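You operate a simulated robot arm through the tools that you are given. There is no shell and no other tool. Be economical: measure what you need, move in short steps, check, and stop when the job is done.

Carry out the task below with a simulated two-armed robot. There is one attempt and no reset: what you move stays moved.

TASK
Run the batch out till the step display reads 15.
Fine: line speed full and mode on RUN first; one press of the green forward button; mode switch off once the line stands.

The check looks at the end state, three seconds after you hand in, the way a careful person would. Anything else that was tipped, shoved, dropped, spilled or broken makes it a failure.

THE ROBOT
Two 7-joint arms with fingered hands on one trunk, on a base that drives. Base frame: it is fixed to the floor where the robot stands at the start and does not move with it; the origin is under the middle of the robot, x ahead of it, y to its left, z up. Lengths are in m, angles in rad, forces in N, time in s.
The left shoulder is at the start at [0.027, 0.125, 1.332], the right one opposite. With the tool pointing down near the work surface each hand reaches from about 0.48 to 0.84 m from the robot's upright axis, wherever it stands, measured 20 degrees to its own side. Places, roughly: black zero button [0.4, -4.9, 1.1]; blue back button [0.4, 0.2, 1.3]; blue cord button [0.4, -3.1, 1.6]; blue drive switch [0.4, -4.7, 1.2]; blue oil valve [1.4, -3.8, 1.4]; far end stop button [0.4, -4.8, 1]; front guide bar [0.5, -3.1, 1.1]; green forward button [0.4, 0.1, 1.3]; green step button [0.4, -3.2, 1.6]; green take up wheel [1.4, -4.2, 1.2]; grey reset button [0.4, -4.9, 1.4]; guide bar knob [0.4, -3.2, 1]; isolator switch [1.3, -4.4, 1.4]; line mode switch [0.4, 0.2, 1.2]; line speed knob [0.4, 0, 1.2]; load end stop button [0.4, 0.2, 1]. Payload 3.6 kg a hand.
Tool frame (each hand has its own): the origin (TCP) lies between the finger pads and is the grasp point; the fingertips stand 0.034 m ahead of it; z points along the fingers, y is the line along which they close. The gripper opens to 0.116 m. The gripper's body begins 0.04 m behind the TCP. The gripper is a hand of 5 fingers: y runs from the thumb to the fingers, the wrist lies at [-0.016, -0.16, -0.164] in the tool frame, and closing takes about 1.5 s.
Orientation is that of the tool frame in the base frame, as a unit quaternion [w, x, y, z]. With the fingers straight down and the wrist toward the robot, the tool's x, y and z point along [0, 1, 0], [1, 0, 0] and [0, 0, -1] of the base frame.

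THE INTERFACE
- The arms move only by the tool drive_tool. It takes "left_rows", "right_rows" or both (then of equal length, played together; a hand with none holds still); each is a list of rows, each an object of numbers (a shift or turn left out is 0, a gripper value left out holds the last): "tx", "ty", "tz": the shift along the base's x, y, z in units of 25 mm (1.0 is 25 mm); "wx", "wy", "wz": the turn, a rotation vector about the base's x, y, z in units of 8 degrees (1.0 is 8 degrees). In form: [{"tx": .., "ty": .., "tz": .., "wx": .., "wy": .., "wz": ..}, ...]. A call has 1 to 10 rows; each row shifts and turns the commanded pose from where the row before left it. "left_fingers" and "right_fingers" are, for a hand that has rows, the closure, from 0 (fully open) to 1 (shut), set as the call begins (left out, the last holds). A call with a number of a shift or a turn outside -1 to 1 is refused whole. Each row takes 0.2 s and may step no farther than 0.05 m and 0.15 rad from the row before; otherwise, or with a gripper value out of range, the whole call is refused. Where a pose cannot be reached the arm comes as near as it can. A force on the tool above 40 N (or 10 N above the force at the start of the call, whichever is more), or a blocked arm, ends the call early, and 0.2 s more pass. Each finger travels about 0.153 m/s and halts on what it meets, pressing with about 28 N; the grip force reading is that of the motor and also rises with nothing between the fingers. The clock runs only during rows and for 0.2 s after the last one: add rows that do not move to give the fingers time. It gives the time, the measured TCP pose, the force on the tool (base axes), the opening and the grip force at its end, in the units of the frame above (readings bear some noise), with the torque about the TCP (base axes, N m) and any sound that the robot's microphone picked up.
- Cameras (640 x 400 px; columns grow to the right, rows downward): "scene" is now at [0.1121, 0.0144, 1.5272]; the picture's right is [0.16, -0.99, 0.00], its down [-0.37, -0.06, -0.93] and it looks along [0.92, 0.15, -0.37] (base axes); focal length 214 px, centre (320, 200). "left" rides on the left gripper at [-0.069, -0.134, -0.11] in its tool frame; the picture's right is [-0.77, -0.19, 0.61], its down [0.59, -0.58, 0.57] and it looks along [0.25, 0.79, 0.55] (tool axes); focal length 256 px, centre (320, 200). "right" rides on the right gripper at [0.069, -0.134, -0.11] in its tool frame; the picture's right is [-0.77, 0.19, -0.61], its down [-0.59, -0.58, 0.56] and it looks along [-0.25, 0.79, 0.55] (tool axes); focal length 256 px, centre (320, 200).
- get_image(camera): a new picture of that camera. The clock stands still meanwhile.
- slide_trunk(by): slides the trunk up (or, below 0, down) by that many m; the arms and the scene camera ride with it, the base frame stays. It gives what a move gives, with no picture.
- steer(legs): drives the robot by 1 to 6 legs, each [ahead, turn to the left] in m and rad, along the robot's own axes; the way and the turn of a leg run together, so that a leg with both is an arc; at most 1.5 m and 3.142 rad a leg. The arms and the cameras ride along, it lands a little off, and it stops where it bumps. It gives what a move gives.
- curl_fingers(index, middle, ring, little, thumb_bend, thumb_turn, hand): sets how far each is bent, from 0 (flat) to 1 (curled in); at 0.3 the hand is open as for a grip, at 0.7 the pads meet at the TCP. One left out holds its place. A second passes; each finger stops where it meets its share of the squeeze, and holds until it gets a number again. A gripper value or a shape takes the hand back. It gives what a move gives, with no picture; readings hold the bend of each and the force on index, middle, ring, little, thumb and palm. thumb_turn goes from beside the hand (0) to across from the fingers (1), as for a grip.
- grasp_type(shape, hand): the hand has 5 fingers and takes this shape, open, in about a second: jaw (thumb against the fingers, like two jaws); tri (thumb and two fingers); tip (a fingertip pinch); poke (one finger out to press); point (the index stretched); flat (the hand flat); cup (the hand cupped); fist (a fist). The gripper value then closes the fingers along that shape, each until it touches; the sizes above hold for jaw. It gives what a move gives, with no picture.
- aim_head(pan, tilt): turns the head with the scene camera to pan (to the left, within 1.501 rad either way) and tilt (down, from -0.506 to 1.204), counted from straight ahead of the robot. It gives what a move gives.
- pixel_to_xyz(camera, pixels): for up to 12 pixels [column, row] of the newest picture of that camera ("zoom" is the newest enlarged one), the place [x, y, z] in the base frame of the surface seen there, good to about 0.002 m. The clock stands still meanwhile.
- zoom(camera, box): a new picture of the part [left, top, right, bottom] of that camera's present view, enlarged. The clock stands still meanwhile.
- finish_job(): hands the job in; it is judged then, once.

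Go step by step. Measure first, check grasps and placings, and put right what went wrong. The budget is 80 turns and 70 pictures, counting those below and the enlarged ones. Unless the task says otherwise, let go and move clear before handing in, and close with one line.

The tools are called after ">>>" as name(argument=value, ...) on one line, values as JSON. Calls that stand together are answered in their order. drive_tool: Moves the arms, as the interface text tells. Its arguments: {"type":"object","properties":{"left_rows":{"type":"array","items":{"type":"object","properties":{"tx":{"type":"number"},"ty":{"type":"number"},"tz":{"type":"number"},"wx":{"type":"number"},"wy":{"type":"number"},"wz":{"type":"number"}}}},"left_fingers":{"type":"number"},"right_rows":{"type":"array","items":{"type":"object","properties":{"tx":{"type":"number"},"ty":{"type":"number"},"tz":{"type":"number"},"wx":{"type":"number"},"wy":{"type":"number"},"wz":{"type":"number"}}}},"right_fingers":{"type":"number"}},"required":[]} The other tools are called the same way: slide_trunk (by) slides the trunk up or down; grasp_type (shape, hand) gives the hand a shape; curl_fingers (index, middle, ring, little, thumb_bend, thumb_turn, hand) moves the fingers one by one; steer (legs) drives the base; aim_head (pan, tilt) turns the head that bears the scene camera; get_image (camera) takes a picture; pixel_to_xyz (camera, pixels) gives the place of the surface under pixels of a picture; zoom (camera, box) takes an enlarged picture of a part of a camera's view; finish_job () hands the job in.

At the start:

```text
time: 0.0
left_tool_pos: [0.4849, 0.3589, 1.5063]
left_tool_rot: [0.0, 0.708, 0.707, 0.0]
left_ft_force: [-0.7, 0.6, -0.1]
left_moment: [-0.02, 0.0, -0.02]
left_gripper_width: 0.1158
left_gripper_force: 0.1
left_shape: jaw
left_bend: [0.3, 0.3, 0.3, 0.3, 0.3, 0.97]
left_finger forces: [0.0, 0.1, 0.0, 0.0, 0.0, 0.1]
right_tool_pos: [0.5871, -0.0633, 1.5523]
right_tool_rot: [0.0, 0.707, 0.707, 0.001]
right_ft_force: [0.3, 0.0, -0.1]
right_moment: [-0.01, 0.02, -0.05]
right_gripper_width: 0.1159
right_gripper_force: 0.0
right_shape: jaw
right_bend: [0.3, 0.3, 0.3, 0.3, 0.3, 0.97]
right_finger forces: [0.0, 0.0, 0.0, 0.1, 0.0, 0.1]
trunk travel left (down, up): [-0.525, 0.237]
robot x, y, heading: [0.0001, -0.0027, 0.001]
head pan, tilt: [0.164, 0.382]
```

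scene: 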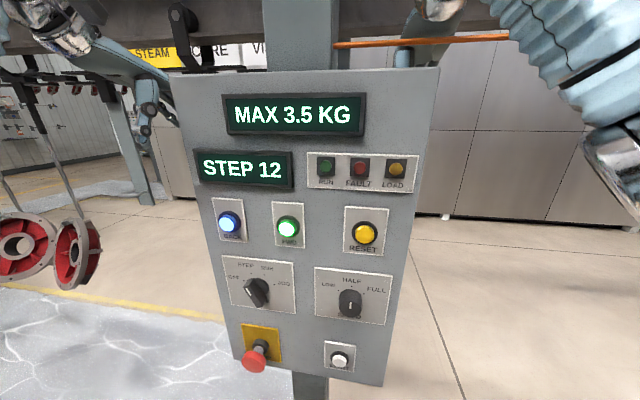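
right: 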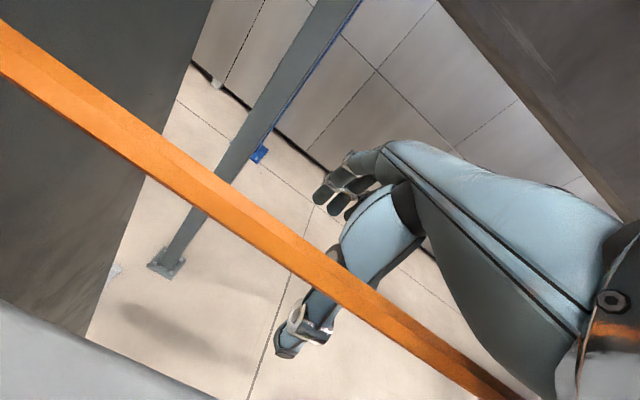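
left: 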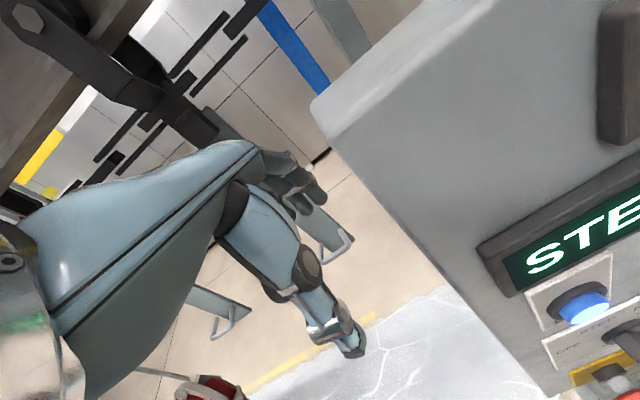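

The panel is right ahead: STEP 12 display at (242,168), mode knob at (256,292), speed knob at (350,303), green forward at (288,228). I zoom in for labels and measure places.

>>> zoom(camera="scene", box=[190, 140, 430, 390])

>>> pixel_to_xyz(camera="scene", pixels=[[288, 227], [229, 222], [256, 290], [268, 278], [350, 303], [364, 233], [260, 320], [380, 280], [240, 270], [256, 357], [340, 358], [300, 80]])

```text
1.60 times, centred on (310, 265) of scene
```

zoom: 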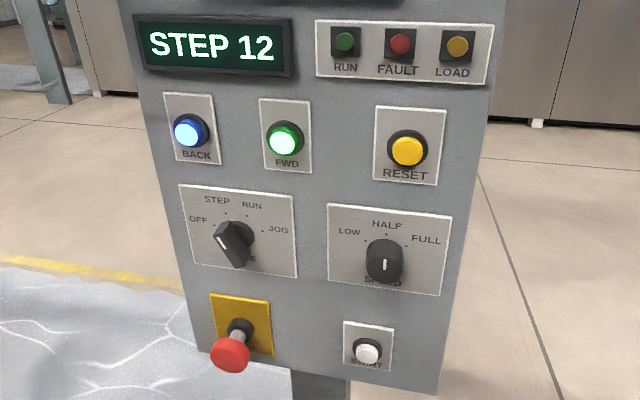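

```text
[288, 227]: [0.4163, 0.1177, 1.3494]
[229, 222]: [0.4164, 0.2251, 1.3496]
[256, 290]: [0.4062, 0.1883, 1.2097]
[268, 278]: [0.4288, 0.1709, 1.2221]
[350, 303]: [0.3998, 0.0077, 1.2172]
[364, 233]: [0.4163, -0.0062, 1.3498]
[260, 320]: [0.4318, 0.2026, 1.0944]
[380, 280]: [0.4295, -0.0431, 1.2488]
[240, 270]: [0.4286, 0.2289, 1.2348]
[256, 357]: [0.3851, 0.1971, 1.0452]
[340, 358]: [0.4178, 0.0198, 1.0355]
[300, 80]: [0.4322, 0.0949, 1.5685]
```

Mode points at OFF and speed at HALF. The right hand seems to hang behind the panel top, so before retreating I look up at what surrounds the hands.

>>> aim_head(pan=0.0, tilt=-0.1)

>>> get_image(camera="scene")

```text
time: 0.9
left_tool_pos: [0.4853, 0.3581, 1.5056]
left_tool_rot: [0.0, 0.707, 0.707, 0.0]
left_ft_force: [0.2, 0.1, -0.4]
left_moment: [-0.02, 0.01, 0.0]
left_gripper_width: 0.1161
left_gripper_force: 0.1
left_shape: jaw
left_bend: [0.3, 0.3, 0.3, 0.3, 0.3, 0.97]
left_finger forces: [0.1, 0.1, 0.0, 0.0, 0.0, 0.1]
right_tool_pos: [0.5877, -0.0641, 1.5514]
right_tool_rot: [0.001, 0.707, 0.707, 0.0]
right_ft_force: [-0.3, 0.1, -0.3]
right_moment: [0.0, 0.02, 0.01]
right_gripper_width: 0.116
right_gripper_force: 0.0
right_shape: jaw
right_bend: [0.3, 0.3, 0.3, 0.3, 0.3, 0.97]
right_finger forces: [0.0, 0.0, 0.1, 0.0, 0.0, 0.0]
trunk travel left (down, up): [-0.525, 0.237]
robot x, y, heading: [-0.0039, -0.0015, -0.006]
head pan, tilt: [0.0, -0.099]
```

```text
65 pictures are left
```

scene: 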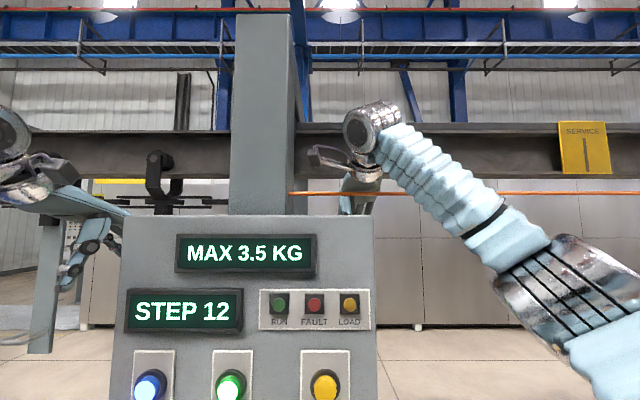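

The right hand (355,180) hangs behind the panel's top edge at row 215, with the orange cord near it. I measure these.

>>> pixel_to_xyz(camera="scene", pixels=[[330, 220], [320, 193], [450, 194], [300, 100], [345, 205], [368, 130], [390, 145], [470, 195], [340, 140], [160, 190], [450, 170], [355, 180]])

>>> zoom(camera="scene", box=[270, 80, 430, 230])

```text
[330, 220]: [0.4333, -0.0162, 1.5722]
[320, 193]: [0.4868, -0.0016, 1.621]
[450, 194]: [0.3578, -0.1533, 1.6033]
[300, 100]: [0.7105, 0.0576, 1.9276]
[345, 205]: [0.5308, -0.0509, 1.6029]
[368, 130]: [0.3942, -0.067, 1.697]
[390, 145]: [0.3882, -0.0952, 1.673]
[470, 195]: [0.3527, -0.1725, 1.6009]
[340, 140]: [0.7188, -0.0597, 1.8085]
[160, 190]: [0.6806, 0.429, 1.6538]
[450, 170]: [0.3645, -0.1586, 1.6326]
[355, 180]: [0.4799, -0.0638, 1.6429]
```

```text
2.67 times, centred on (350, 155) of scene
```

zoom: 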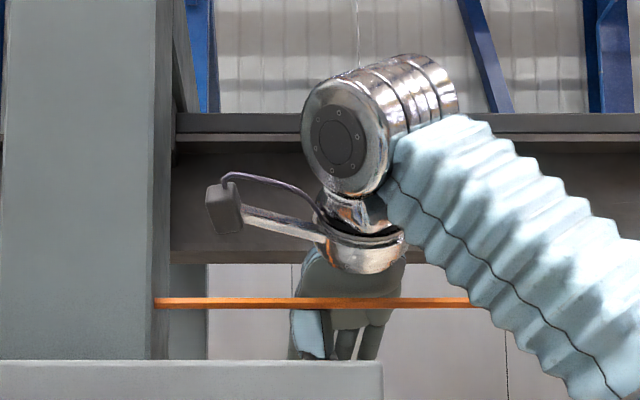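

The orange cord (x 0.487, z 1.62) runs between panel and right hand, so the hand must rise straight over it before I back off. I raise the trunk 0.22 m straight up and check both sides.

>>> slide_trunk(by=0.22)

>>> aim_head(pan=0.0, tilt=0.3)

>>> get_image(camera="scene")

>>> aim_head(pan=1.5, tilt=0.5)

>>> get_image(camera="scene")

>>> aim_head(pan=-1.5, tilt=0.5)

>>> get_image(camera="scene")

```text
time: 3.2
left_tool_pos: [0.4855, 0.3591, 1.7254]
left_tool_rot: [-0.001, 0.707, 0.707, -0.001]
left_ft_force: [-0.8, -0.5, 0.2]
left_moment: [-0.01, 0.0, -0.03]
left_gripper_width: 0.116
left_gripper_force: 0.1
left_shape: jaw
left_bend: [0.3, 0.3, 0.3, 0.3, 0.3, 0.97]
left_finger forces: [0.0, 0.0, 0.0, 0.0, 0.1, 0.1]
right_tool_pos: [0.5869, -0.0639, 1.7729]
right_tool_rot: [-0.001, 0.707, 0.707, -0.001]
right_ft_force: [0.6, -0.1, 0.6]
right_moment: [-0.03, 0.02, 0.0]
right_gripper_width: 0.1161
right_gripper_force: 0.0
right_shape: jaw
right_bend: [0.3, 0.3, 0.3, 0.3, 0.3, 0.97]
right_finger forces: [0.1, 0.0, 0.1, 0.0, 0.0, 0.0]
trunk travel left (down, up): [-0.745, 0.017]
robot x, y, heading: [0.0039, 0.0008, 0.002]
head pan, tilt: [0.0, -0.099]
```

```text
time: 4.1
left_tool_pos: [0.4849, 0.3586, 1.7271]
left_tool_rot: [0.0, 0.707, 0.707, 0.001]
left_ft_force: [0.0, 0.4, -0.2]
left_moment: [-0.03, -0.02, -0.04]
left_gripper_width: 0.1162
left_gripper_force: 0.2
left_shape: jaw
left_bend: [0.3, 0.3, 0.3, 0.3, 0.3, 0.97]
left_finger forces: [0.0, 0.0, 0.0, 0.0, 0.0, 0.1]
right_tool_pos: [0.5863, -0.0637, 1.7722]
right_tool_rot: [0.0, 0.707, 0.707, 0.0]
right_ft_force: [0.6, -0.6, 0.3]
right_moment: [-0.01, 0.01, 0.02]
right_gripper_width: 0.1161
right_gripper_force: 0.0
right_shape: jaw
right_bend: [0.3, 0.3, 0.3, 0.3, 0.3, 0.97]
right_finger forces: [0.0, 0.0, 0.0, 0.1, 0.0, 0.1]
trunk travel left (down, up): [-0.745, 0.017]
robot x, y, heading: [-0.0011, 0.0019, -0.001]
head pan, tilt: [0.0, 0.3]
```

```text
63 pictures are left
```

scene: 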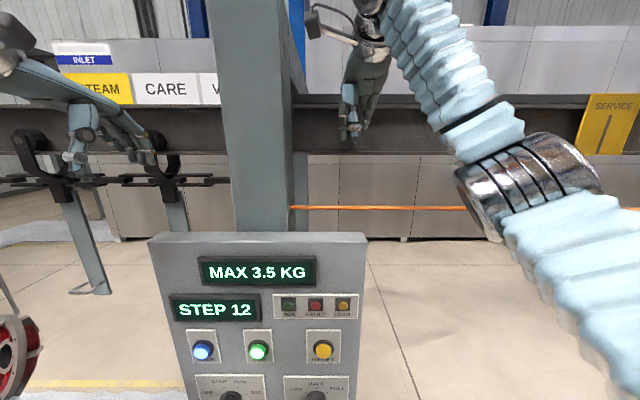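

```text
time: 5.7
left_tool_pos: [0.4863, 0.3575, 1.7256]
left_tool_rot: [0.0, 0.707, 0.707, 0.0]
left_ft_force: [-0.1, 0.1, 0.2]
left_moment: [-0.06, 0.03, 0.02]
left_gripper_width: 0.1162
left_gripper_force: 0.1
left_shape: jaw
left_bend: [0.3, 0.3, 0.3, 0.3, 0.3, 0.97]
left_finger forces: [0.0, 0.0, 0.0, 0.0, 0.2, 0.1]
right_tool_pos: [0.588, -0.0635, 1.7723]
right_tool_rot: [0.0, 0.707, 0.708, 0.0]
right_ft_force: [-0.1, -0.4, -0.1]
right_moment: [-0.03, 0.01, 0.0]
right_gripper_width: 0.1158
right_gripper_force: 0.1
right_shape: jaw
right_bend: [0.3, 0.3, 0.3, 0.3, 0.3, 0.97]
right_finger forces: [0.0, 0.1, 0.0, 0.1, 0.1, 0.0]
trunk travel left (down, up): [-0.745, 0.017]
robot x, y, heading: [0.0013, -0.0027, 0.001]
head pan, tilt: [1.499, 0.499]
```

```text
62 pictures are left
```

scene: 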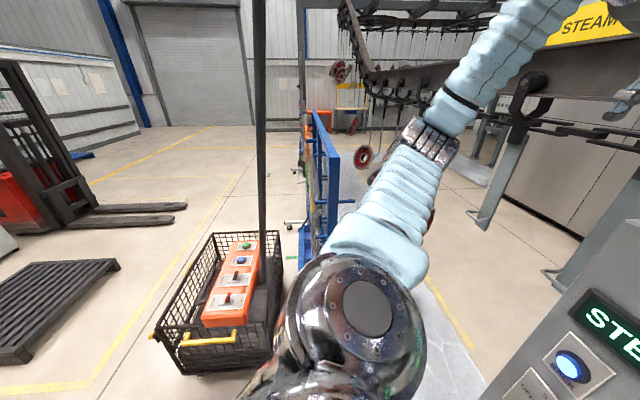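

```text
time: 8.3
left_tool_pos: [0.4852, 0.3585, 1.7265]
left_tool_rot: [0.0, 0.707, 0.708, 0.0]
left_ft_force: [0.4, -0.1, 0.6]
left_moment: [-0.01, 0.02, 0.01]
left_gripper_width: 0.116
left_gripper_force: 0.1
left_shape: jaw
left_bend: [0.3, 0.3, 0.3, 0.3, 0.3, 0.97]
left_finger forces: [0.0, 0.1, 0.0, 0.1, 0.1, 0.0]
right_tool_pos: [0.5867, -0.0624, 1.7708]
right_tool_rot: [0.0, 0.707, 0.707, 0.0]
right_ft_force: [0.6, 0.9, 0.1]
right_moment: [0.01, 0.0, 0.01]
right_gripper_width: 0.1158
right_gripper_force: 0.0
right_shape: jaw
right_bend: [0.3, 0.3, 0.3, 0.3, 0.3, 0.97]
right_finger forces: [0.0, 0.1, 0.0, 0.0, 0.1, 0.0]
trunk travel left (down, up): [-0.745, 0.017]
robot x, y, heading: [0.0005, 0.0021, -0.0]
head pan, tilt: [-1.499, 0.499]
```

```text
61 pictures are left
```

scene: 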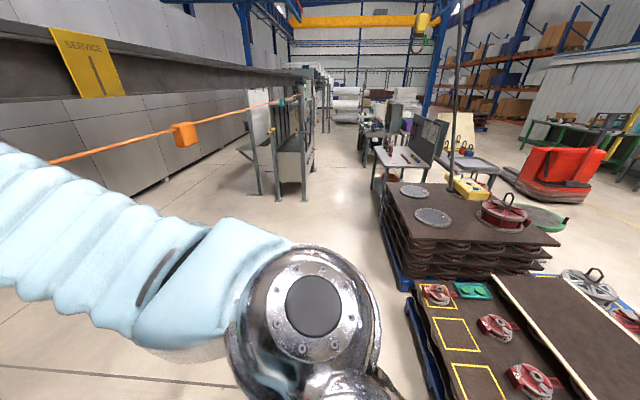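

Hand is clear above the cord. A basket stands on the left rear (155–300, 240–370) and pallets on the right rear; I measure these for backing room.

>>> pixel_to_xyz(camera="scene", pixels=[[415, 300], [440, 390], [385, 215], [500, 250], [620, 390], [430, 360], [400, 275]])

>>> aim_head(pan=1.5, tilt=0.9)

>>> get_image(camera="scene")

```text
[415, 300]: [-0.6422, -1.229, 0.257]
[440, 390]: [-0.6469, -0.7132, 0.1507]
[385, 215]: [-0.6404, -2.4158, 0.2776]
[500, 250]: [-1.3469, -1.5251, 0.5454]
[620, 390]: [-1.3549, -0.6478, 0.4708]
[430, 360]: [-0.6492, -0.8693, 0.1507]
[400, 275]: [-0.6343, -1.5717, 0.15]
```

```text
time: 10.9
left_tool_pos: [0.4849, 0.3592, 1.726]
left_tool_rot: [0.0, 0.707, 0.707, 0.001]
left_ft_force: [0.6, 1.1, -0.4]
left_moment: [-0.03, -0.01, -0.02]
left_gripper_width: 0.1158
left_gripper_force: 0.0
left_shape: jaw
left_bend: [0.3, 0.3, 0.3, 0.3, 0.3, 0.97]
left_finger forces: [0.0, 0.1, 0.0, 0.0, 0.1, 0.1]
right_tool_pos: [0.5858, -0.0635, 1.7724]
right_tool_rot: [0.001, 0.707, 0.707, 0.0]
right_ft_force: [-0.5, 0.6, 0.1]
right_moment: [0.01, 0.02, -0.02]
right_gripper_width: 0.1159
right_gripper_force: 0.0
right_shape: jaw
right_bend: [0.3, 0.3, 0.3, 0.3, 0.3, 0.97]
right_finger forces: [0.1, 0.1, 0.0, 0.1, 0.0, 0.0]
trunk travel left (down, up): [-0.745, 0.017]
robot x, y, heading: [-0.0009, -0.0021, -0.005]
head pan, tilt: [1.499, 0.901]
```

```text
60 pictures are left
```

scene: 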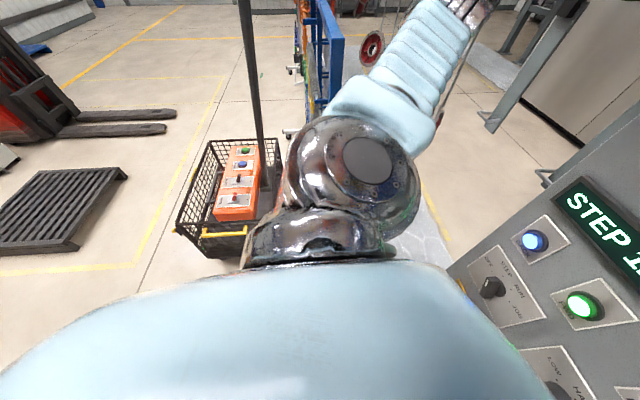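

Checking the basket's near edge.

>>> pixel_to_xyz(camera="scene", pixels=[[240, 240], [200, 240], [180, 232], [225, 233], [275, 170]])

```text
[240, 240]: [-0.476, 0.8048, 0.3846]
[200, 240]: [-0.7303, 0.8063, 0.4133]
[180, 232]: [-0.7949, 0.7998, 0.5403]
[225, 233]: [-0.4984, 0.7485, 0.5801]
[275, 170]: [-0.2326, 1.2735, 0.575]
```

The way straight back is clear; I back off 0.28 m.

>>> steer(legs=[[-0.28, 0]])

>>> slide_trunk(by=-0.25)

>>> aim_head(pan=0.15, tilt=0.35)

>>> get_image(camera="scene")

```text
time: 12.2
left_tool_pos: [0.2642, 0.3672, 1.7469]
left_tool_rot: [0.012, 0.702, 0.712, 0.026]
left_ft_force: [2.1, -0.8, 1.9]
left_moment: [0.07, 0.15, -0.07]
left_gripper_width: 0.1158
left_gripper_force: 0.1
left_shape: jaw
left_bend: [0.3, 0.3, 0.3, 0.3, 0.3, 0.97]
left_finger forces: [0.0, 0.1, 0.1, 0.0, 0.0, 0.1]
right_tool_pos: [0.3899, -0.043, 1.811]
right_tool_rot: [0.019, 0.691, 0.72, 0.064]
right_ft_force: [0.1, 14.5, -9.8]
right_moment: [-0.72, -0.2, -0.38]
right_gripper_width: 0.1163
right_gripper_force: 0.0
right_shape: jaw
right_bend: [0.3, 0.3, 0.3, 0.3, 0.3, 0.97]
right_finger forces: [0.1, 0.0, 0.0, 0.0, 0.0, 0.0]
trunk travel left (down, up): [-0.745, 0.017]
robot x, y, heading: [-0.1192, 0.0027, 0.004]
head pan, tilt: [1.499, 0.901]
stopped in leg 1: the robot was blocked; the commanded pose is now the measured one
```

```text
time: 13.1
left_tool_pos: [0.2603, 0.3461, 1.7024]
left_tool_rot: [0.008, 0.708, 0.705, 0.041]
left_ft_force: [1.3, -1.3, -0.3]
left_moment: [0.02, 0.04, 0.0]
left_gripper_width: 0.1159
left_gripper_force: 0.0
left_shape: jaw
left_bend: [0.3, 0.3, 0.3, 0.3, 0.3, 0.97]
left_finger forces: [0.1, 0.0, 0.0, 0.0, 0.0, 0.0]
right_tool_pos: [0.384, -0.0269, 1.8035]
right_tool_rot: [0.039, 0.644, 0.745, 0.17]
right_ft_force: [0.7, -0.8, 0.0]
right_moment: [0.04, 0.04, 0.06]
right_gripper_width: 0.1163
right_gripper_force: 0.0
right_shape: jaw
right_bend: [0.3, 0.3, 0.3, 0.3, 0.3, 0.97]
right_finger forces: [0.0, 0.0, 0.0, 0.0, 0.0, 0.1]
trunk travel left (down, up): [-0.698, 0.064]
robot x, y, heading: [-0.1125, -0.0008, 0.007]
head pan, tilt: [1.499, 0.901]
stopped: the arm was blocked; the commanded pose is now the measured one
```

```text
time: 14.6
left_tool_pos: [0.2114, 0.3581, 1.7119]
left_tool_rot: [0.019, 0.7, 0.713, 0.045]
left_ft_force: [-0.6, 1.1, 1.1]
left_moment: [-0.06, 0.01, -0.03]
left_gripper_width: 0.1157
left_gripper_force: 0.0
left_shape: jaw
left_bend: [0.3, 0.3, 0.3, 0.3, 0.3, 0.97]
left_finger forces: [0.0, 0.0, 0.0, 0.1, 0.0, 0.1]
right_tool_pos: [0.3435, -0.0405, 1.7962]
right_tool_rot: [0.043, 0.67, 0.729, 0.128]
right_ft_force: [-0.5, -1.4, 1.4]
right_moment: [0.06, 0.04, -0.01]
right_gripper_width: 0.1159
right_gripper_force: 0.0
right_shape: jaw
right_bend: [0.3, 0.3, 0.3, 0.3, 0.3, 0.97]
right_finger forces: [0.0, 0.1, 0.0, 0.0, 0.0, 0.0]
trunk travel left (down, up): [-0.698, 0.064]
robot x, y, heading: [-0.1118, 0.0006, 0.005]
head pan, tilt: [0.15, 0.351]
```

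```text
59 pictures are left
```

scene: 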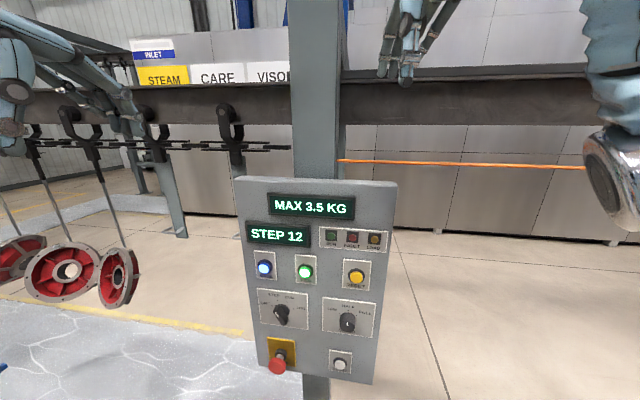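

The base stopped at x −0.11 and both arms swung back a little; nothing on the panel changed (STEP 12). I must see what blocked me, so I look to both sides and back.

>>> aim_head(pan=-1.5, tilt=0.9)

>>> get_image(camera="scene")

>>> aim_head(pan=1.5, tilt=0.7)

>>> get_image(camera="scene")

>>> get_image(camera="right")

>>> get_image(camera="left")

```text
time: 16.3
left_tool_pos: [0.2393, 0.3591, 1.7035]
left_tool_rot: [0.008, 0.699, 0.714, 0.036]
left_ft_force: [1.4, 0.1, -0.7]
left_moment: [-0.02, 0.01, 0.0]
left_gripper_width: 0.1159
left_gripper_force: 0.0
left_shape: jaw
left_bend: [0.3, 0.3, 0.3, 0.3, 0.3, 0.97]
left_finger forces: [0.0, 0.0, 0.0, 0.0, 0.1, 0.0]
right_tool_pos: [0.3742, -0.0464, 1.7834]
right_tool_rot: [0.033, 0.679, 0.725, 0.112]
right_ft_force: [0.5, -0.1, 0.2]
right_moment: [-0.01, 0.04, 0.01]
right_gripper_width: 0.1157
right_gripper_force: 0.0
right_shape: jaw
right_bend: [0.3, 0.3, 0.3, 0.3, 0.3, 0.97]
right_finger forces: [0.0, 0.1, 0.0, 0.1, 0.0, 0.1]
trunk travel left (down, up): [-0.698, 0.064]
robot x, y, heading: [-0.1126, 0.001, 0.002]
head pan, tilt: [-1.499, 0.901]
```

```text
58 pictures are left
```

scene: 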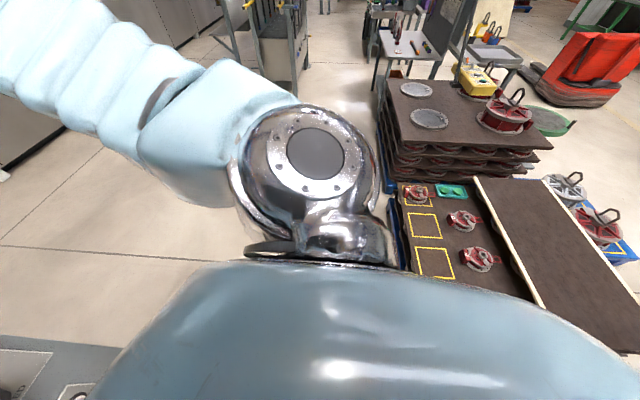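

```text
time: 18.9
left_tool_pos: [0.2375, 0.3596, 1.7026]
left_tool_rot: [0.008, 0.7, 0.713, 0.036]
left_ft_force: [0.5, 0.2, 0.8]
left_moment: [0.0, -0.03, -0.01]
left_gripper_width: 0.116
left_gripper_force: 0.1
left_shape: jaw
left_bend: [0.3, 0.3, 0.3, 0.3, 0.3, 0.97]
left_finger forces: [0.0, 0.1, 0.0, 0.1, 0.1, 0.0]
right_tool_pos: [0.3727, -0.0468, 1.784]
right_tool_rot: [0.034, 0.679, 0.725, 0.112]
right_ft_force: [0.6, -0.6, -1.3]
right_moment: [-0.03, -0.01, 0.0]
right_gripper_width: 0.1159
right_gripper_force: 0.0
right_shape: jaw
right_bend: [0.3, 0.3, 0.3, 0.3, 0.3, 0.97]
right_finger forces: [0.0, 0.1, 0.1, 0.0, 0.0, 0.0]
trunk travel left (down, up): [-0.698, 0.064]
robot x, y, heading: [-0.1161, -0.0015, 0.005]
head pan, tilt: [1.499, 0.7]
```

```text
57 pictures are left
```

scene: 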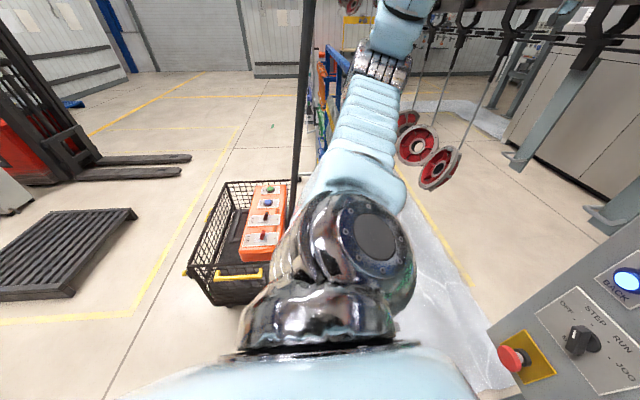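

```text
56 pictures are left
```

right: 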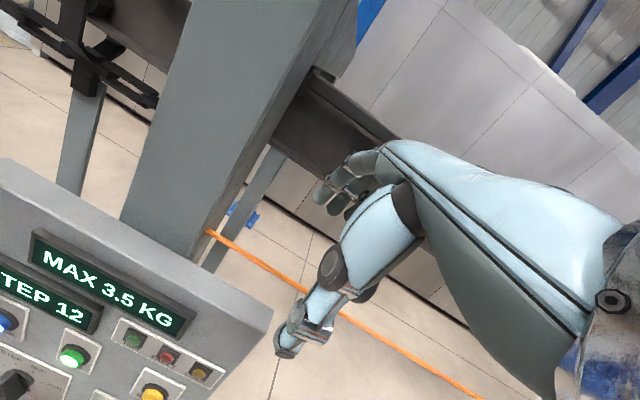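

```text
55 pictures are left
```

left: 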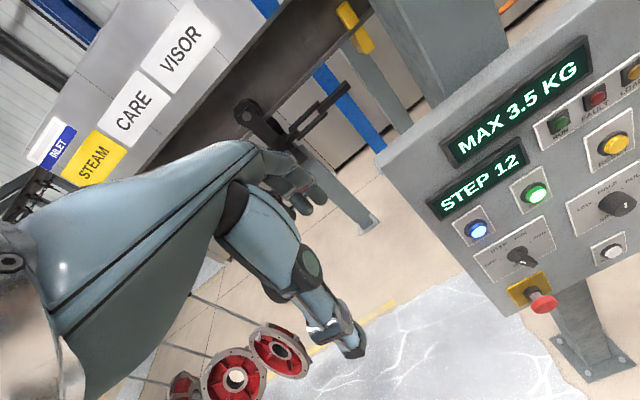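

Both hands are now free in front of the panel. I check that the pallet edge (before at x −0.64) was not shoved.

>>> aim_head(pan=-1.5, tilt=0.5)

>>> get_image(camera="scene")

>>> pixel_to_xyz(camera="scene", pixels=[[395, 260], [400, 290], [405, 320], [410, 350], [415, 380], [420, 395]])

```text
time: 21.5
left_tool_pos: [0.2377, 0.3584, 1.703]
left_tool_rot: [0.009, 0.7, 0.713, 0.036]
left_ft_force: [-0.2, 0.1, -0.2]
left_moment: [-0.01, -0.03, 0.02]
left_gripper_width: 0.116
left_gripper_force: 0.1
left_shape: jaw
left_bend: [0.3, 0.3, 0.3, 0.3, 0.3, 0.97]
left_finger forces: [0.1, 0.1, 0.0, 0.0, 0.1, 0.0]
right_tool_pos: [0.3727, -0.0461, 1.7835]
right_tool_rot: [0.034, 0.679, 0.724, 0.112]
right_ft_force: [-0.3, 0.4, -0.3]
right_moment: [0.0, 0.0, -0.04]
right_gripper_width: 0.1159
right_gripper_force: 0.1
right_shape: jaw
right_bend: [0.3, 0.3, 0.3, 0.3, 0.3, 0.97]
right_finger forces: [0.1, 0.0, 0.0, 0.0, 0.0, 0.0]
trunk travel left (down, up): [-0.698, 0.064]
robot x, y, heading: [-0.1169, -0.0008, 0.003]
head pan, tilt: [-1.499, 0.499]
```

```text
54 pictures are left
```

scene: 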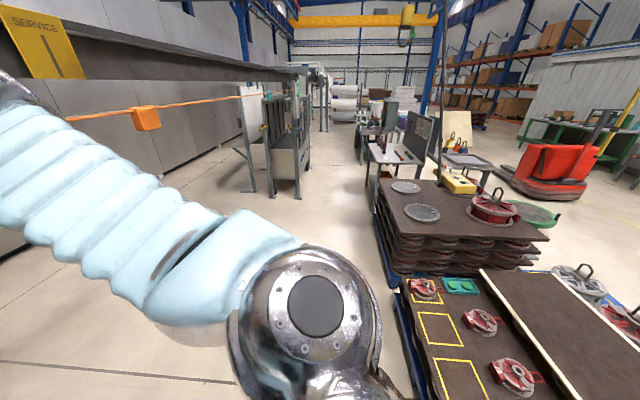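

```text
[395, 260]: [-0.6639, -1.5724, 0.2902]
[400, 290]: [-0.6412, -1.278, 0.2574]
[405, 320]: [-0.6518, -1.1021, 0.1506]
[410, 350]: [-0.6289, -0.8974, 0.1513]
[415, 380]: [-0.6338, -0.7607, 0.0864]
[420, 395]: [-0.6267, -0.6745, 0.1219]
```

The pallet did not move (edge still ≈ −0.63). I ease forward 2 cm, and look closely at the knobs.

>>> steer(legs=[[0.02, 0]])

>>> aim_head(pan=0.2, tilt=0.6)

>>> get_image(camera="scene")

>>> zoom(camera="scene", box=[250, 150, 410, 250])

```text
time: 22.3
left_tool_pos: [0.2555, 0.362, 1.7047]
left_tool_rot: [0.006, 0.697, 0.716, 0.038]
left_ft_force: [-2.3, 4.9, -0.6]
left_moment: [-0.24, -0.06, 0.04]
left_gripper_width: 0.116
left_gripper_force: 0.0
left_shape: jaw
left_bend: [0.3, 0.3, 0.3, 0.3, 0.3, 0.97]
left_finger forces: [0.0, 0.0, 0.0, 0.1, 0.0, 0.0]
right_tool_pos: [0.3912, -0.05, 1.7847]
right_tool_rot: [0.038, 0.684, 0.721, 0.108]
right_ft_force: [-3.1, -14.5, -3.7]
right_moment: [0.72, -0.28, 0.27]
right_gripper_width: 0.1162
right_gripper_force: 0.0
right_shape: jaw
right_bend: [0.3, 0.3, 0.3, 0.3, 0.3, 0.97]
right_finger forces: [0.1, 0.0, 0.1, 0.1, 0.0, 0.1]
trunk travel left (down, up): [-0.698, 0.064]
robot x, y, heading: [-0.0935, -0.0033, 0.002]
head pan, tilt: [-1.499, 0.499]
```

```text
time: 24.0
left_tool_pos: [0.2496, 0.3603, 1.7051]
left_tool_rot: [0.007, 0.697, 0.716, 0.038]
left_ft_force: [0.1, 0.1, 0.2]
left_moment: [0.0, -0.01, -0.03]
left_gripper_width: 0.1159
left_gripper_force: 0.1
left_shape: jaw
left_bend: [0.3, 0.3, 0.3, 0.3, 0.3, 0.97]
left_finger forces: [0.0, 0.0, 0.0, 0.0, 0.1, 0.0]
right_tool_pos: [0.3839, -0.0508, 1.7874]
right_tool_rot: [0.04, 0.683, 0.721, 0.11]
right_ft_force: [0.4, 0.3, -0.4]
right_moment: [0.0, -0.03, 0.01]
right_gripper_width: 0.1161
right_gripper_force: 0.0
right_shape: jaw
right_bend: [0.3, 0.3, 0.3, 0.3, 0.3, 0.97]
right_finger forces: [0.0, 0.1, 0.0, 0.0, 0.0, 0.0]
trunk travel left (down, up): [-0.698, 0.064]
robot x, y, heading: [-0.093, 0.0017, 0.006]
head pan, tilt: [0.201, 0.6]
```

```text
53 pictures are left
```

scene: 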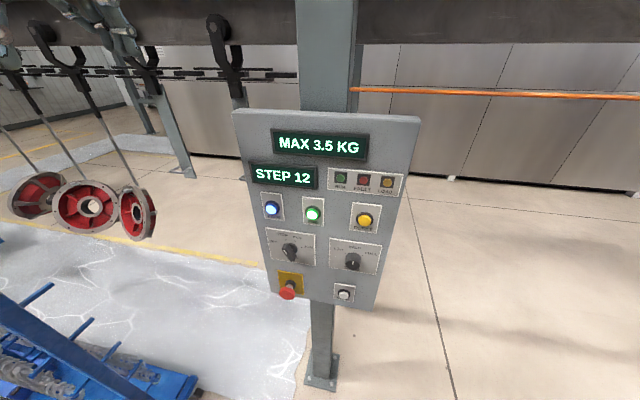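

```text
4.00 times, centred on (330, 200) of scene
```

zoom: 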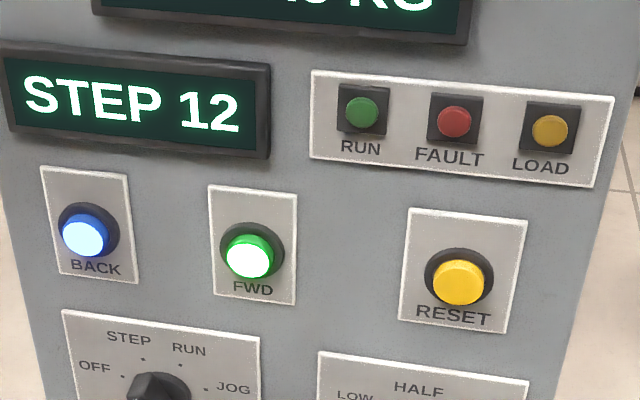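

Lamps and STEP 12 are as before. I pitch both hands to point forward while drawing them back from the panel.

>>> drive_tool(left_rows=[{"wy": -1, "tx": -0.2}, {"wy": -1, "tx": -0.2}, {"wy": -1, "tx": -0.2}, {"wy": -1, "tx": -0.2}, {"wy": -1}, {"wy": -1}, {"wy": -1}, {"wy": -1}, {"wy": -1}, {"wy": -1}], right_rows=[{"wy": -1, "tx": -0.5, "ty": -0.4}, {"wy": -1, "tx": -0.5, "ty": -0.4}, {"wy": -1, "tx": -0.5, "ty": -0.4}, {"wy": -1, "tx": -0.5, "ty": -0.4}, {"wy": -1, "tx": -0.5, "ty": -0.4}, {"wy": -1, "tx": -0.5, "ty": -0.4}, {"wy": -1, "tx": -0.5, "ty": -0.4}, {"wy": -1, "tx": -0.5, "ty": -0.4}, {"wy": -1}, {"wy": -1}])

```text
time: 26.2
left_tool_pos: [0.2289, 0.3612, 1.7053]
left_tool_rot: [0.322, 0.61, 0.64, 0.339]
left_ft_force: [-0.2, 1.1, 0.2]
left_moment: [-0.01, -0.02, 0.0]
left_gripper_width: 0.1158
left_gripper_force: 0.1
left_shape: jaw
left_bend: [0.3, 0.3, 0.3, 0.3, 0.3, 0.97]
left_finger forces: [0.1, 0.0, 0.0, 0.0, 0.1, 0.1]
left hand out of reach, approached as far as the arm can: row 7, 8, 9, 10
right_tool_pos: [0.3123, -0.1327, 1.8062]
right_tool_rot: [0.496, 0.452, 0.526, 0.523]
right_ft_force: [-0.1, 0.7, 0.1]
right_moment: [-0.02, -0.02, -0.03]
right_gripper_width: 0.1158
right_gripper_force: 0.0
right_shape: jaw
right_bend: [0.3, 0.3, 0.3, 0.3, 0.3, 0.97]
right_finger forces: [0.0, 0.1, 0.1, 0.0, 0.1, 0.0]
right hand out of reach, approached as far as the arm can: row 7, 8
trunk travel left (down, up): [-0.698, 0.064]
robot x, y, heading: [-0.0902, -0.0013, -0.0]
head pan, tilt: [0.201, 0.6]
```

The left arm is too folded at that height; I lower and advance it a little, and lower the right one too.

>>> drive_tool(left_rows=[{"tx": 0.4, "tz": -1}, {"tx": 0.4, "tz": -1}, {"tx": 0.4, "tz": -1}, {"tx": 0.4, "tz": -1}, {"tx": 0.4, "tz": -1}, {"tx": 0.4, "tz": -1}, {"tx": 0.4, "tz": -1}, {"tx": 0, "tz": -1}, {"tz": -1}, {"tz": -1}], right_rows=[{"tz": -1}, {"tz": -1}, {"tz": -1}, {"tz": -1}, {"tz": -1}, {"tz": -1}, {"tz": -1}, {"tz": -1}, {"tz": -1}, {"tz": -1}])

>>> get_image(camera="scene")

```text
time: 28.4
left_tool_pos: [0.2269, 0.3601, 1.7061]
left_tool_rot: [0.322, 0.61, 0.64, 0.34]
left_ft_force: [-0.5, -0.1, -0.2]
left_moment: [0.03, 0.01, 0.02]
left_gripper_width: 0.116
left_gripper_force: 0.1
left_shape: jaw
left_bend: [0.3, 0.3, 0.3, 0.3, 0.3, 0.97]
left_finger forces: [0.1, 0.0, 0.0, 0.0, 0.0, 0.0]
left hand out of reach, approached as far as the arm can: row 1, 2, 3, 4, 5, 6, 7, 8, 9, 10
right_tool_pos: [0.3335, -0.1316, 1.5612]
right_tool_rot: [0.494, 0.452, 0.527, 0.524]
right_ft_force: [0.6, 0.8, -1.1]
right_moment: [0.03, -0.01, -0.02]
right_gripper_width: 0.1159
right_gripper_force: 0.0
right_shape: jaw
right_bend: [0.3, 0.3, 0.3, 0.3, 0.3, 0.97]
right_finger forces: [0.1, 0.0, 0.0, 0.0, 0.1, 0.0]
right hand out of reach, approached as far as the arm can: row 1, 2, 3, 4
trunk travel left (down, up): [-0.698, 0.064]
robot x, y, heading: [-0.0956, 0.0, 0.001]
head pan, tilt: [0.201, 0.6]
```

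```text
51 pictures are left
```

scene: 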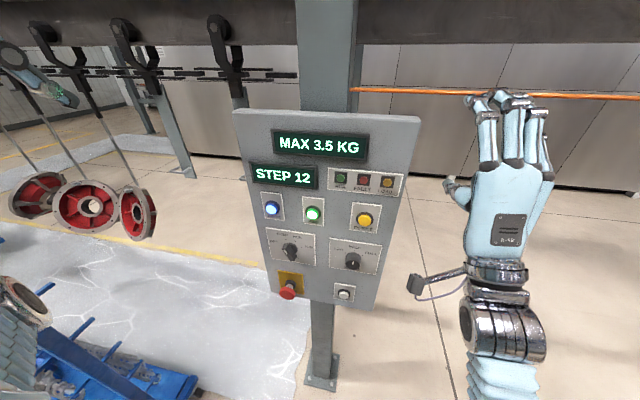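

The right hand is fine; the left needs to go lower for its wrist to be far enough from the shoulder. I lower both hands further.

>>> drive_tool(left_rows=[{"tz": -1}, {"tz": -1}, {"tz": -1}, {"tz": -1}, {"tz": -1}, {"tz": -1}, {"tz": -1}, {"tz": -1}], right_rows=[{"tz": -1, "wx": -1}, {"tz": -1, "wx": -1}, {"tz": -1, "wx": -1}, {"tz": -1, "wx": -1}, {"tz": -1, "wx": -1}, {"tz": -1, "wx": -1}, {"tz": -1, "wx": -1}, {"tz": -1, "wx": -1}])

>>> get_image(camera="scene")

```text
time: 30.2
left_tool_pos: [0.2279, 0.3599, 1.7054]
left_tool_rot: [0.322, 0.61, 0.64, 0.34]
left_ft_force: [0.2, 0.7, -0.1]
left_moment: [0.06, 0.0, -0.03]
left_gripper_width: 0.1161
left_gripper_force: 0.1
left_shape: jaw
left_bend: [0.3, 0.3, 0.3, 0.3, 0.3, 0.97]
left_finger forces: [0.0, 0.0, 0.0, 0.0, 0.0, 0.1]
left hand out of reach, approached as far as the arm can: row 1, 2, 3, 4, 5, 6, 7, 8
right_tool_pos: [0.3333, -0.1323, 1.3612]
right_tool_rot: [0.659, 0.121, 0.724, 0.164]
right_ft_force: [0.7, -0.2, 0.3]
right_moment: [0.01, 0.01, -0.01]
right_gripper_width: 0.116
right_gripper_force: 0.0
right_shape: jaw
right_bend: [0.3, 0.3, 0.3, 0.3, 0.3, 0.97]
right_finger forces: [0.0, 0.0, 0.0, 0.1, 0.1, 0.0]
trunk travel left (down, up): [-0.698, 0.064]
robot x, y, heading: [-0.0911, 0.0034, 0.003]
head pan, tilt: [0.201, 0.6]
```

```text
50 pictures are left
```

scene: 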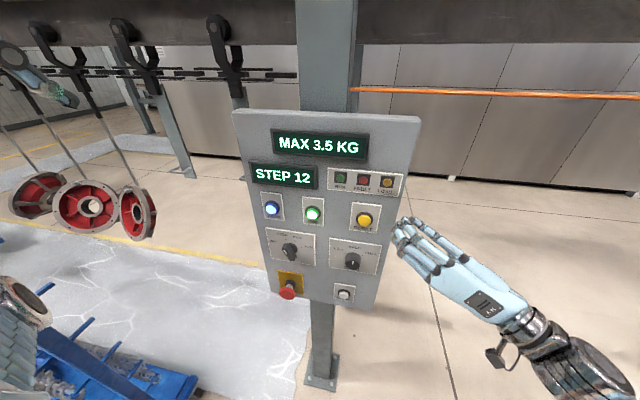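

The left arm is folded and stays parked high and clear; the right hand reaches everything, so I'll use it alone. I zoom on the knobs.

>>> zoom(camera="scene", box=[260, 220, 388, 300])

>>> get_image(camera="right")

```text
5.00 times, centred on (324, 260) of scene
```

zoom: 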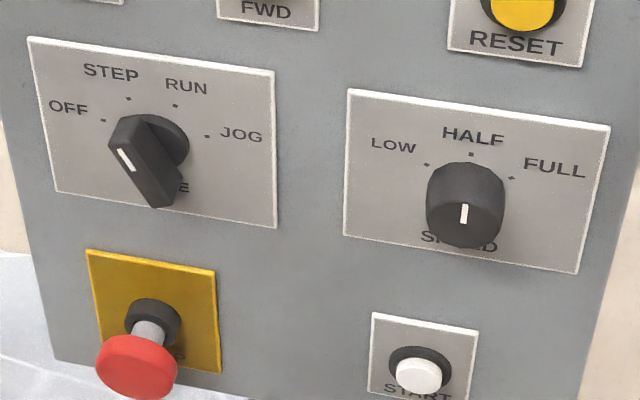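

```text
48 pictures are left
```

right: 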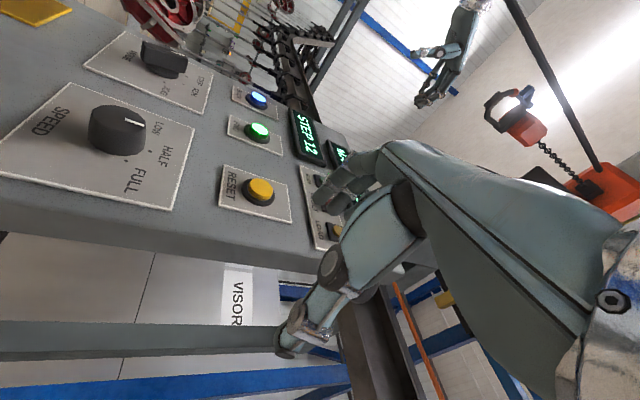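

I measure dial dots, knob faces and the green button on the enlarged picture.

>>> pixel_to_xyz(camera="zoom", pixels=[[103, 120], [129, 98], [175, 105], [207, 136], [426, 164], [470, 154], [511, 178], [464, 215], [464, 235], [127, 158], [140, 180], [155, 195]])

>>> pixel_to_xyz(camera="zoom", pixels=[[445, 215], [485, 215], [430, 190], [500, 185], [118, 135], [180, 140], [135, 370], [418, 375], [116, 150], [170, 195], [464, 185], [150, 117]])

```text
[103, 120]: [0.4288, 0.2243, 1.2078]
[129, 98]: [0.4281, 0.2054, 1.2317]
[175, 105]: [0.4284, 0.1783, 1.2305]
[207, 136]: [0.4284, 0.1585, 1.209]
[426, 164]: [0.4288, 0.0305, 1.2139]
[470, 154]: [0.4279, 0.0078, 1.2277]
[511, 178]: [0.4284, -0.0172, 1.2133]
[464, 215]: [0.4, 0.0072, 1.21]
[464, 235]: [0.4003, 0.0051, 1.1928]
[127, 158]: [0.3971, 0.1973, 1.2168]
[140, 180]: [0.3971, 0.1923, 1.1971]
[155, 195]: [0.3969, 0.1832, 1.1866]
```

```text
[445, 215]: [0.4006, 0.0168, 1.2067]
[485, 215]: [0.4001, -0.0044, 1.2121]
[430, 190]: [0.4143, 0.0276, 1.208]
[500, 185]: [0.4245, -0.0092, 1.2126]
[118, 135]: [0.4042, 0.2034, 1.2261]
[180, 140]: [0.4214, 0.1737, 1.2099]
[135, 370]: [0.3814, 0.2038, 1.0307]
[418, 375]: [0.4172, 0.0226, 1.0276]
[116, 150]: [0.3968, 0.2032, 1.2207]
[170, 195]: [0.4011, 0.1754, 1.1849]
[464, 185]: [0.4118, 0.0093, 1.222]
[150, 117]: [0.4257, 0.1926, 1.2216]
```

Geometry: mode knob centre (0.1917, 1.200) with dots at ±25°/±75°, and its bar points at about −25°, i.e. STEP; speed knob centre (0.007, 1.200), HALF, with FULL at +60°. I bring the right hand in front of the speed knob.

>>> drive_tool(right_rows=[{"ty": 0.79, "tz": -0.92, "wx": -0.6, "wy": -0.08, "wz": -0.08}, {"ty": 0.79, "tz": -0.92, "wx": -0.6, "wy": -0.08, "wz": -0.08}, {"ty": 0.79, "tz": -0.92, "wx": -0.6, "wy": -0.08, "wz": -0.08}, {"ty": 0.79, "tz": -0.92, "wx": -0.6, "wy": -0.08, "wz": -0.08}, {"ty": 0.79, "tz": -0.92, "wx": -0.6, "wy": -0.08, "wz": -0.08}, {"ty": 0.79, "tz": -0.92, "wx": -0.6, "wy": -0.08, "wz": -0.08}, {"ty": 0.79, "tz": -0.92, "wx": -0.6, "wy": -0.08, "wz": -0.08}])

>>> get_image(camera="right")

>>> get_image(camera="scene")

```text
time: 31.8
left_tool_pos: [0.2272, 0.362, 1.7057]
left_tool_rot: [0.321, 0.609, 0.64, 0.34]
left_ft_force: [0.3, 0.6, 0.0]
left_moment: [-0.02, 0.0, -0.02]
left_gripper_width: 0.116
left_gripper_force: 0.0
left_shape: jaw
left_bend: [0.3, 0.3, 0.3, 0.3, 0.3, 0.97]
left_finger forces: [0.0, 0.0, 0.1, 0.0, 0.0, 0.0]
right_tool_pos: [0.3348, 0.0068, 1.1993]
right_tool_rot: [0.699, -0.053, 0.709, -0.073]
right_ft_force: [-0.2, 0.7, -1.0]
right_moment: [0.02, 0.03, -0.02]
right_gripper_width: 0.116
right_gripper_force: 0.1
right_shape: jaw
right_bend: [0.3, 0.3, 0.3, 0.3, 0.3, 0.97]
right_finger forces: [0.0, 0.0, 0.0, 0.1, 0.1, 0.0]
trunk travel left (down, up): [-0.698, 0.064]
robot x, y, heading: [-0.0919, 0.0028, 0.005]
head pan, tilt: [0.201, 0.6]
```

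```text
47 pictures are left
```

right: 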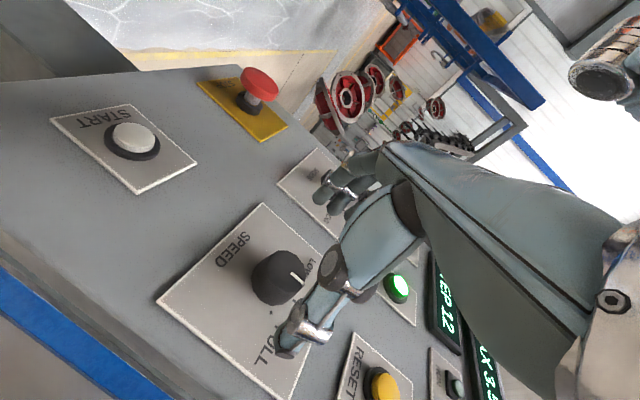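

```text
46 pictures are left
```

scene: 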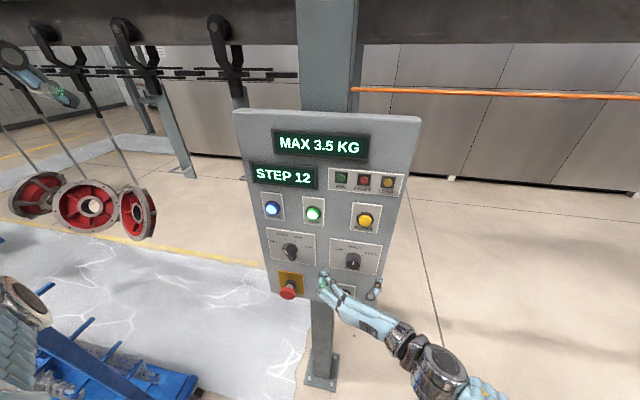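

Hand is open and aligned, fingers left (325,285) and thumb right (375,290) of the knob. I advance 5 cm, then close.

>>> drive_tool(right_rows=[{"tx": 0.6}, {"tx": 0.6}, {"tx": 0.6}, {"tx": 0.3}])

>>> drive_tool(right_rows=[{}, {}, {}, {}, {}, {}, {}], right_fingers=0.75)

>>> get_image(camera="right")

>>> zoom(camera="scene", box=[240, 160, 432, 320])

```text
time: 32.8
left_tool_pos: [0.2293, 0.3607, 1.7048]
left_tool_rot: [0.322, 0.61, 0.64, 0.34]
left_ft_force: [-0.6, -0.1, 0.7]
left_moment: [0.01, -0.03, 0.01]
left_gripper_width: 0.1163
left_gripper_force: 0.0
left_shape: jaw
left_bend: [0.3, 0.3, 0.3, 0.3, 0.3, 0.97]
left_finger forces: [0.0, 0.0, 0.1, 0.0, 0.0, 0.1]
right_tool_pos: [0.3875, 0.0058, 1.2012]
right_tool_rot: [0.699, -0.052, 0.71, -0.073]
right_ft_force: [-0.9, 0.2, 0.9]
right_moment: [-0.02, -0.02, 0.0]
right_gripper_width: 0.1158
right_gripper_force: 0.1
right_shape: jaw
right_bend: [0.3, 0.3, 0.3, 0.3, 0.3, 0.97]
right_finger forces: [0.0, 0.1, 0.0, 0.0, 0.0, 0.1]
trunk travel left (down, up): [-0.698, 0.064]
robot x, y, heading: [-0.0909, 0.0007, 0.003]
head pan, tilt: [0.201, 0.6]
```

```text
time: 34.4
left_tool_pos: [0.2266, 0.3602, 1.7054]
left_tool_rot: [0.322, 0.61, 0.639, 0.34]
left_ft_force: [0.3, 0.0, -0.2]
left_moment: [0.01, 0.02, -0.01]
left_gripper_width: 0.1162
left_gripper_force: 0.1
left_shape: jaw
left_bend: [0.3, 0.3, 0.3, 0.3, 0.3, 0.97]
left_finger forces: [0.0, 0.1, 0.1, 0.0, 0.1, 0.0]
right_tool_pos: [0.3856, 0.0048, 1.2002]
right_tool_rot: [0.699, -0.052, 0.71, -0.072]
right_ft_force: [0.0, -3.8, 2.5]
right_moment: [0.02, 0.02, 0.23]
right_gripper_width: 0.0414
right_gripper_force: 28.5
right_shape: jaw
right_bend: [0.47, 0.51, 0.68, 0.67, 0.7, 1.0]
right_finger forces: [13.2, 10.3, 0.1, 0.0, 27.1, 0.0]
trunk travel left (down, up): [-0.698, 0.064]
robot x, y, heading: [-0.0911, -0.0034, 0.008]
head pan, tilt: [0.201, 0.6]
```

```text
45 pictures are left
```

right: 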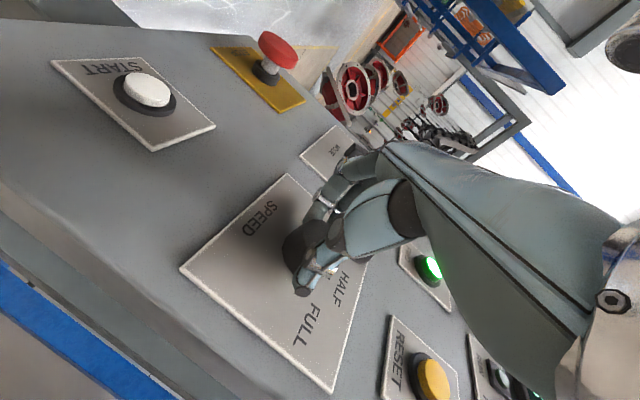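

```text
2.50 times, centred on (336, 240) of scene
```

zoom: 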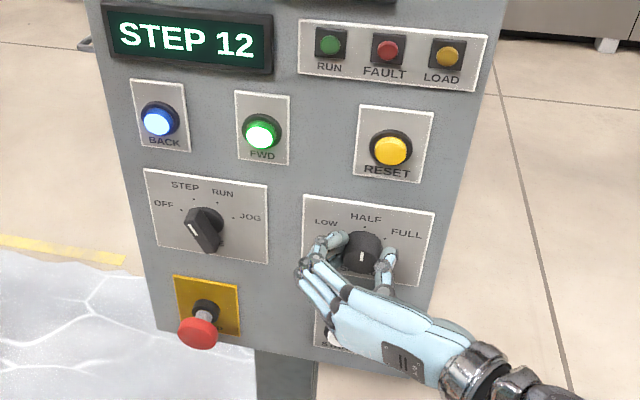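

Good grip on the speed knob: opening 0.041, index, middle and thumb in contact. I turn 60° clockwise (+wx).

>>> drive_tool(right_rows=[{"wx": 0.95}, {"wx": 0.95}, {"wx": 0.95}, {"wx": 0.95}, {"wx": 0.95}, {"wx": 0.95}, {"wx": 0.95}, {"wx": 0.95}])

>>> zoom(camera="scene", box=[240, 160, 432, 320])

```text
time: 36.2
left_tool_pos: [0.2286, 0.3597, 1.7056]
left_tool_rot: [0.321, 0.609, 0.64, 0.341]
left_ft_force: [0.1, 0.6, -0.2]
left_moment: [-0.01, 0.05, 0.01]
left_gripper_width: 0.1158
left_gripper_force: 0.0
left_shape: jaw
left_bend: [0.3, 0.3, 0.3, 0.3, 0.3, 0.97]
left_finger forces: [0.1, 0.0, 0.0, 0.0, 0.0, 0.0]
right_tool_pos: [0.3866, 0.0059, 1.1984]
right_tool_rot: [0.627, 0.31, 0.65, 0.296]
right_ft_force: [-4.7, -2.4, -15.9]
right_moment: [-0.28, 0.15, 0.18]
right_gripper_width: 0.0408
right_gripper_force: 27.4
right_shape: jaw
right_bend: [0.51, 0.52, 0.68, 0.67, 0.7, 1.0]
right_finger forces: [14.5, 6.3, 0.1, 0.0, 34.9, 0.1]
trunk travel left (down, up): [-0.698, 0.064]
robot x, y, heading: [-0.0928, -0.0012, 0.008]
head pan, tilt: [0.201, 0.6]
```

```text
2.50 times, centred on (336, 240) of scene
```

zoom: 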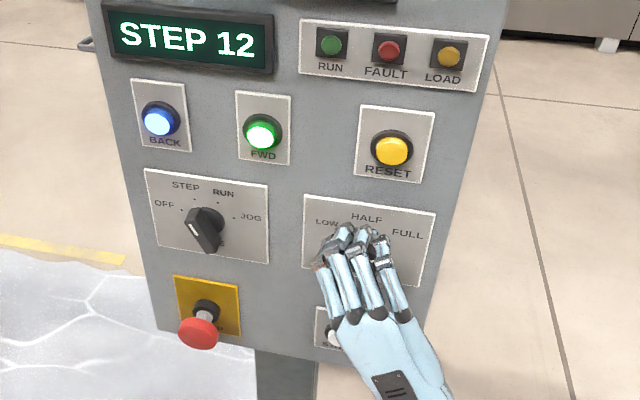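

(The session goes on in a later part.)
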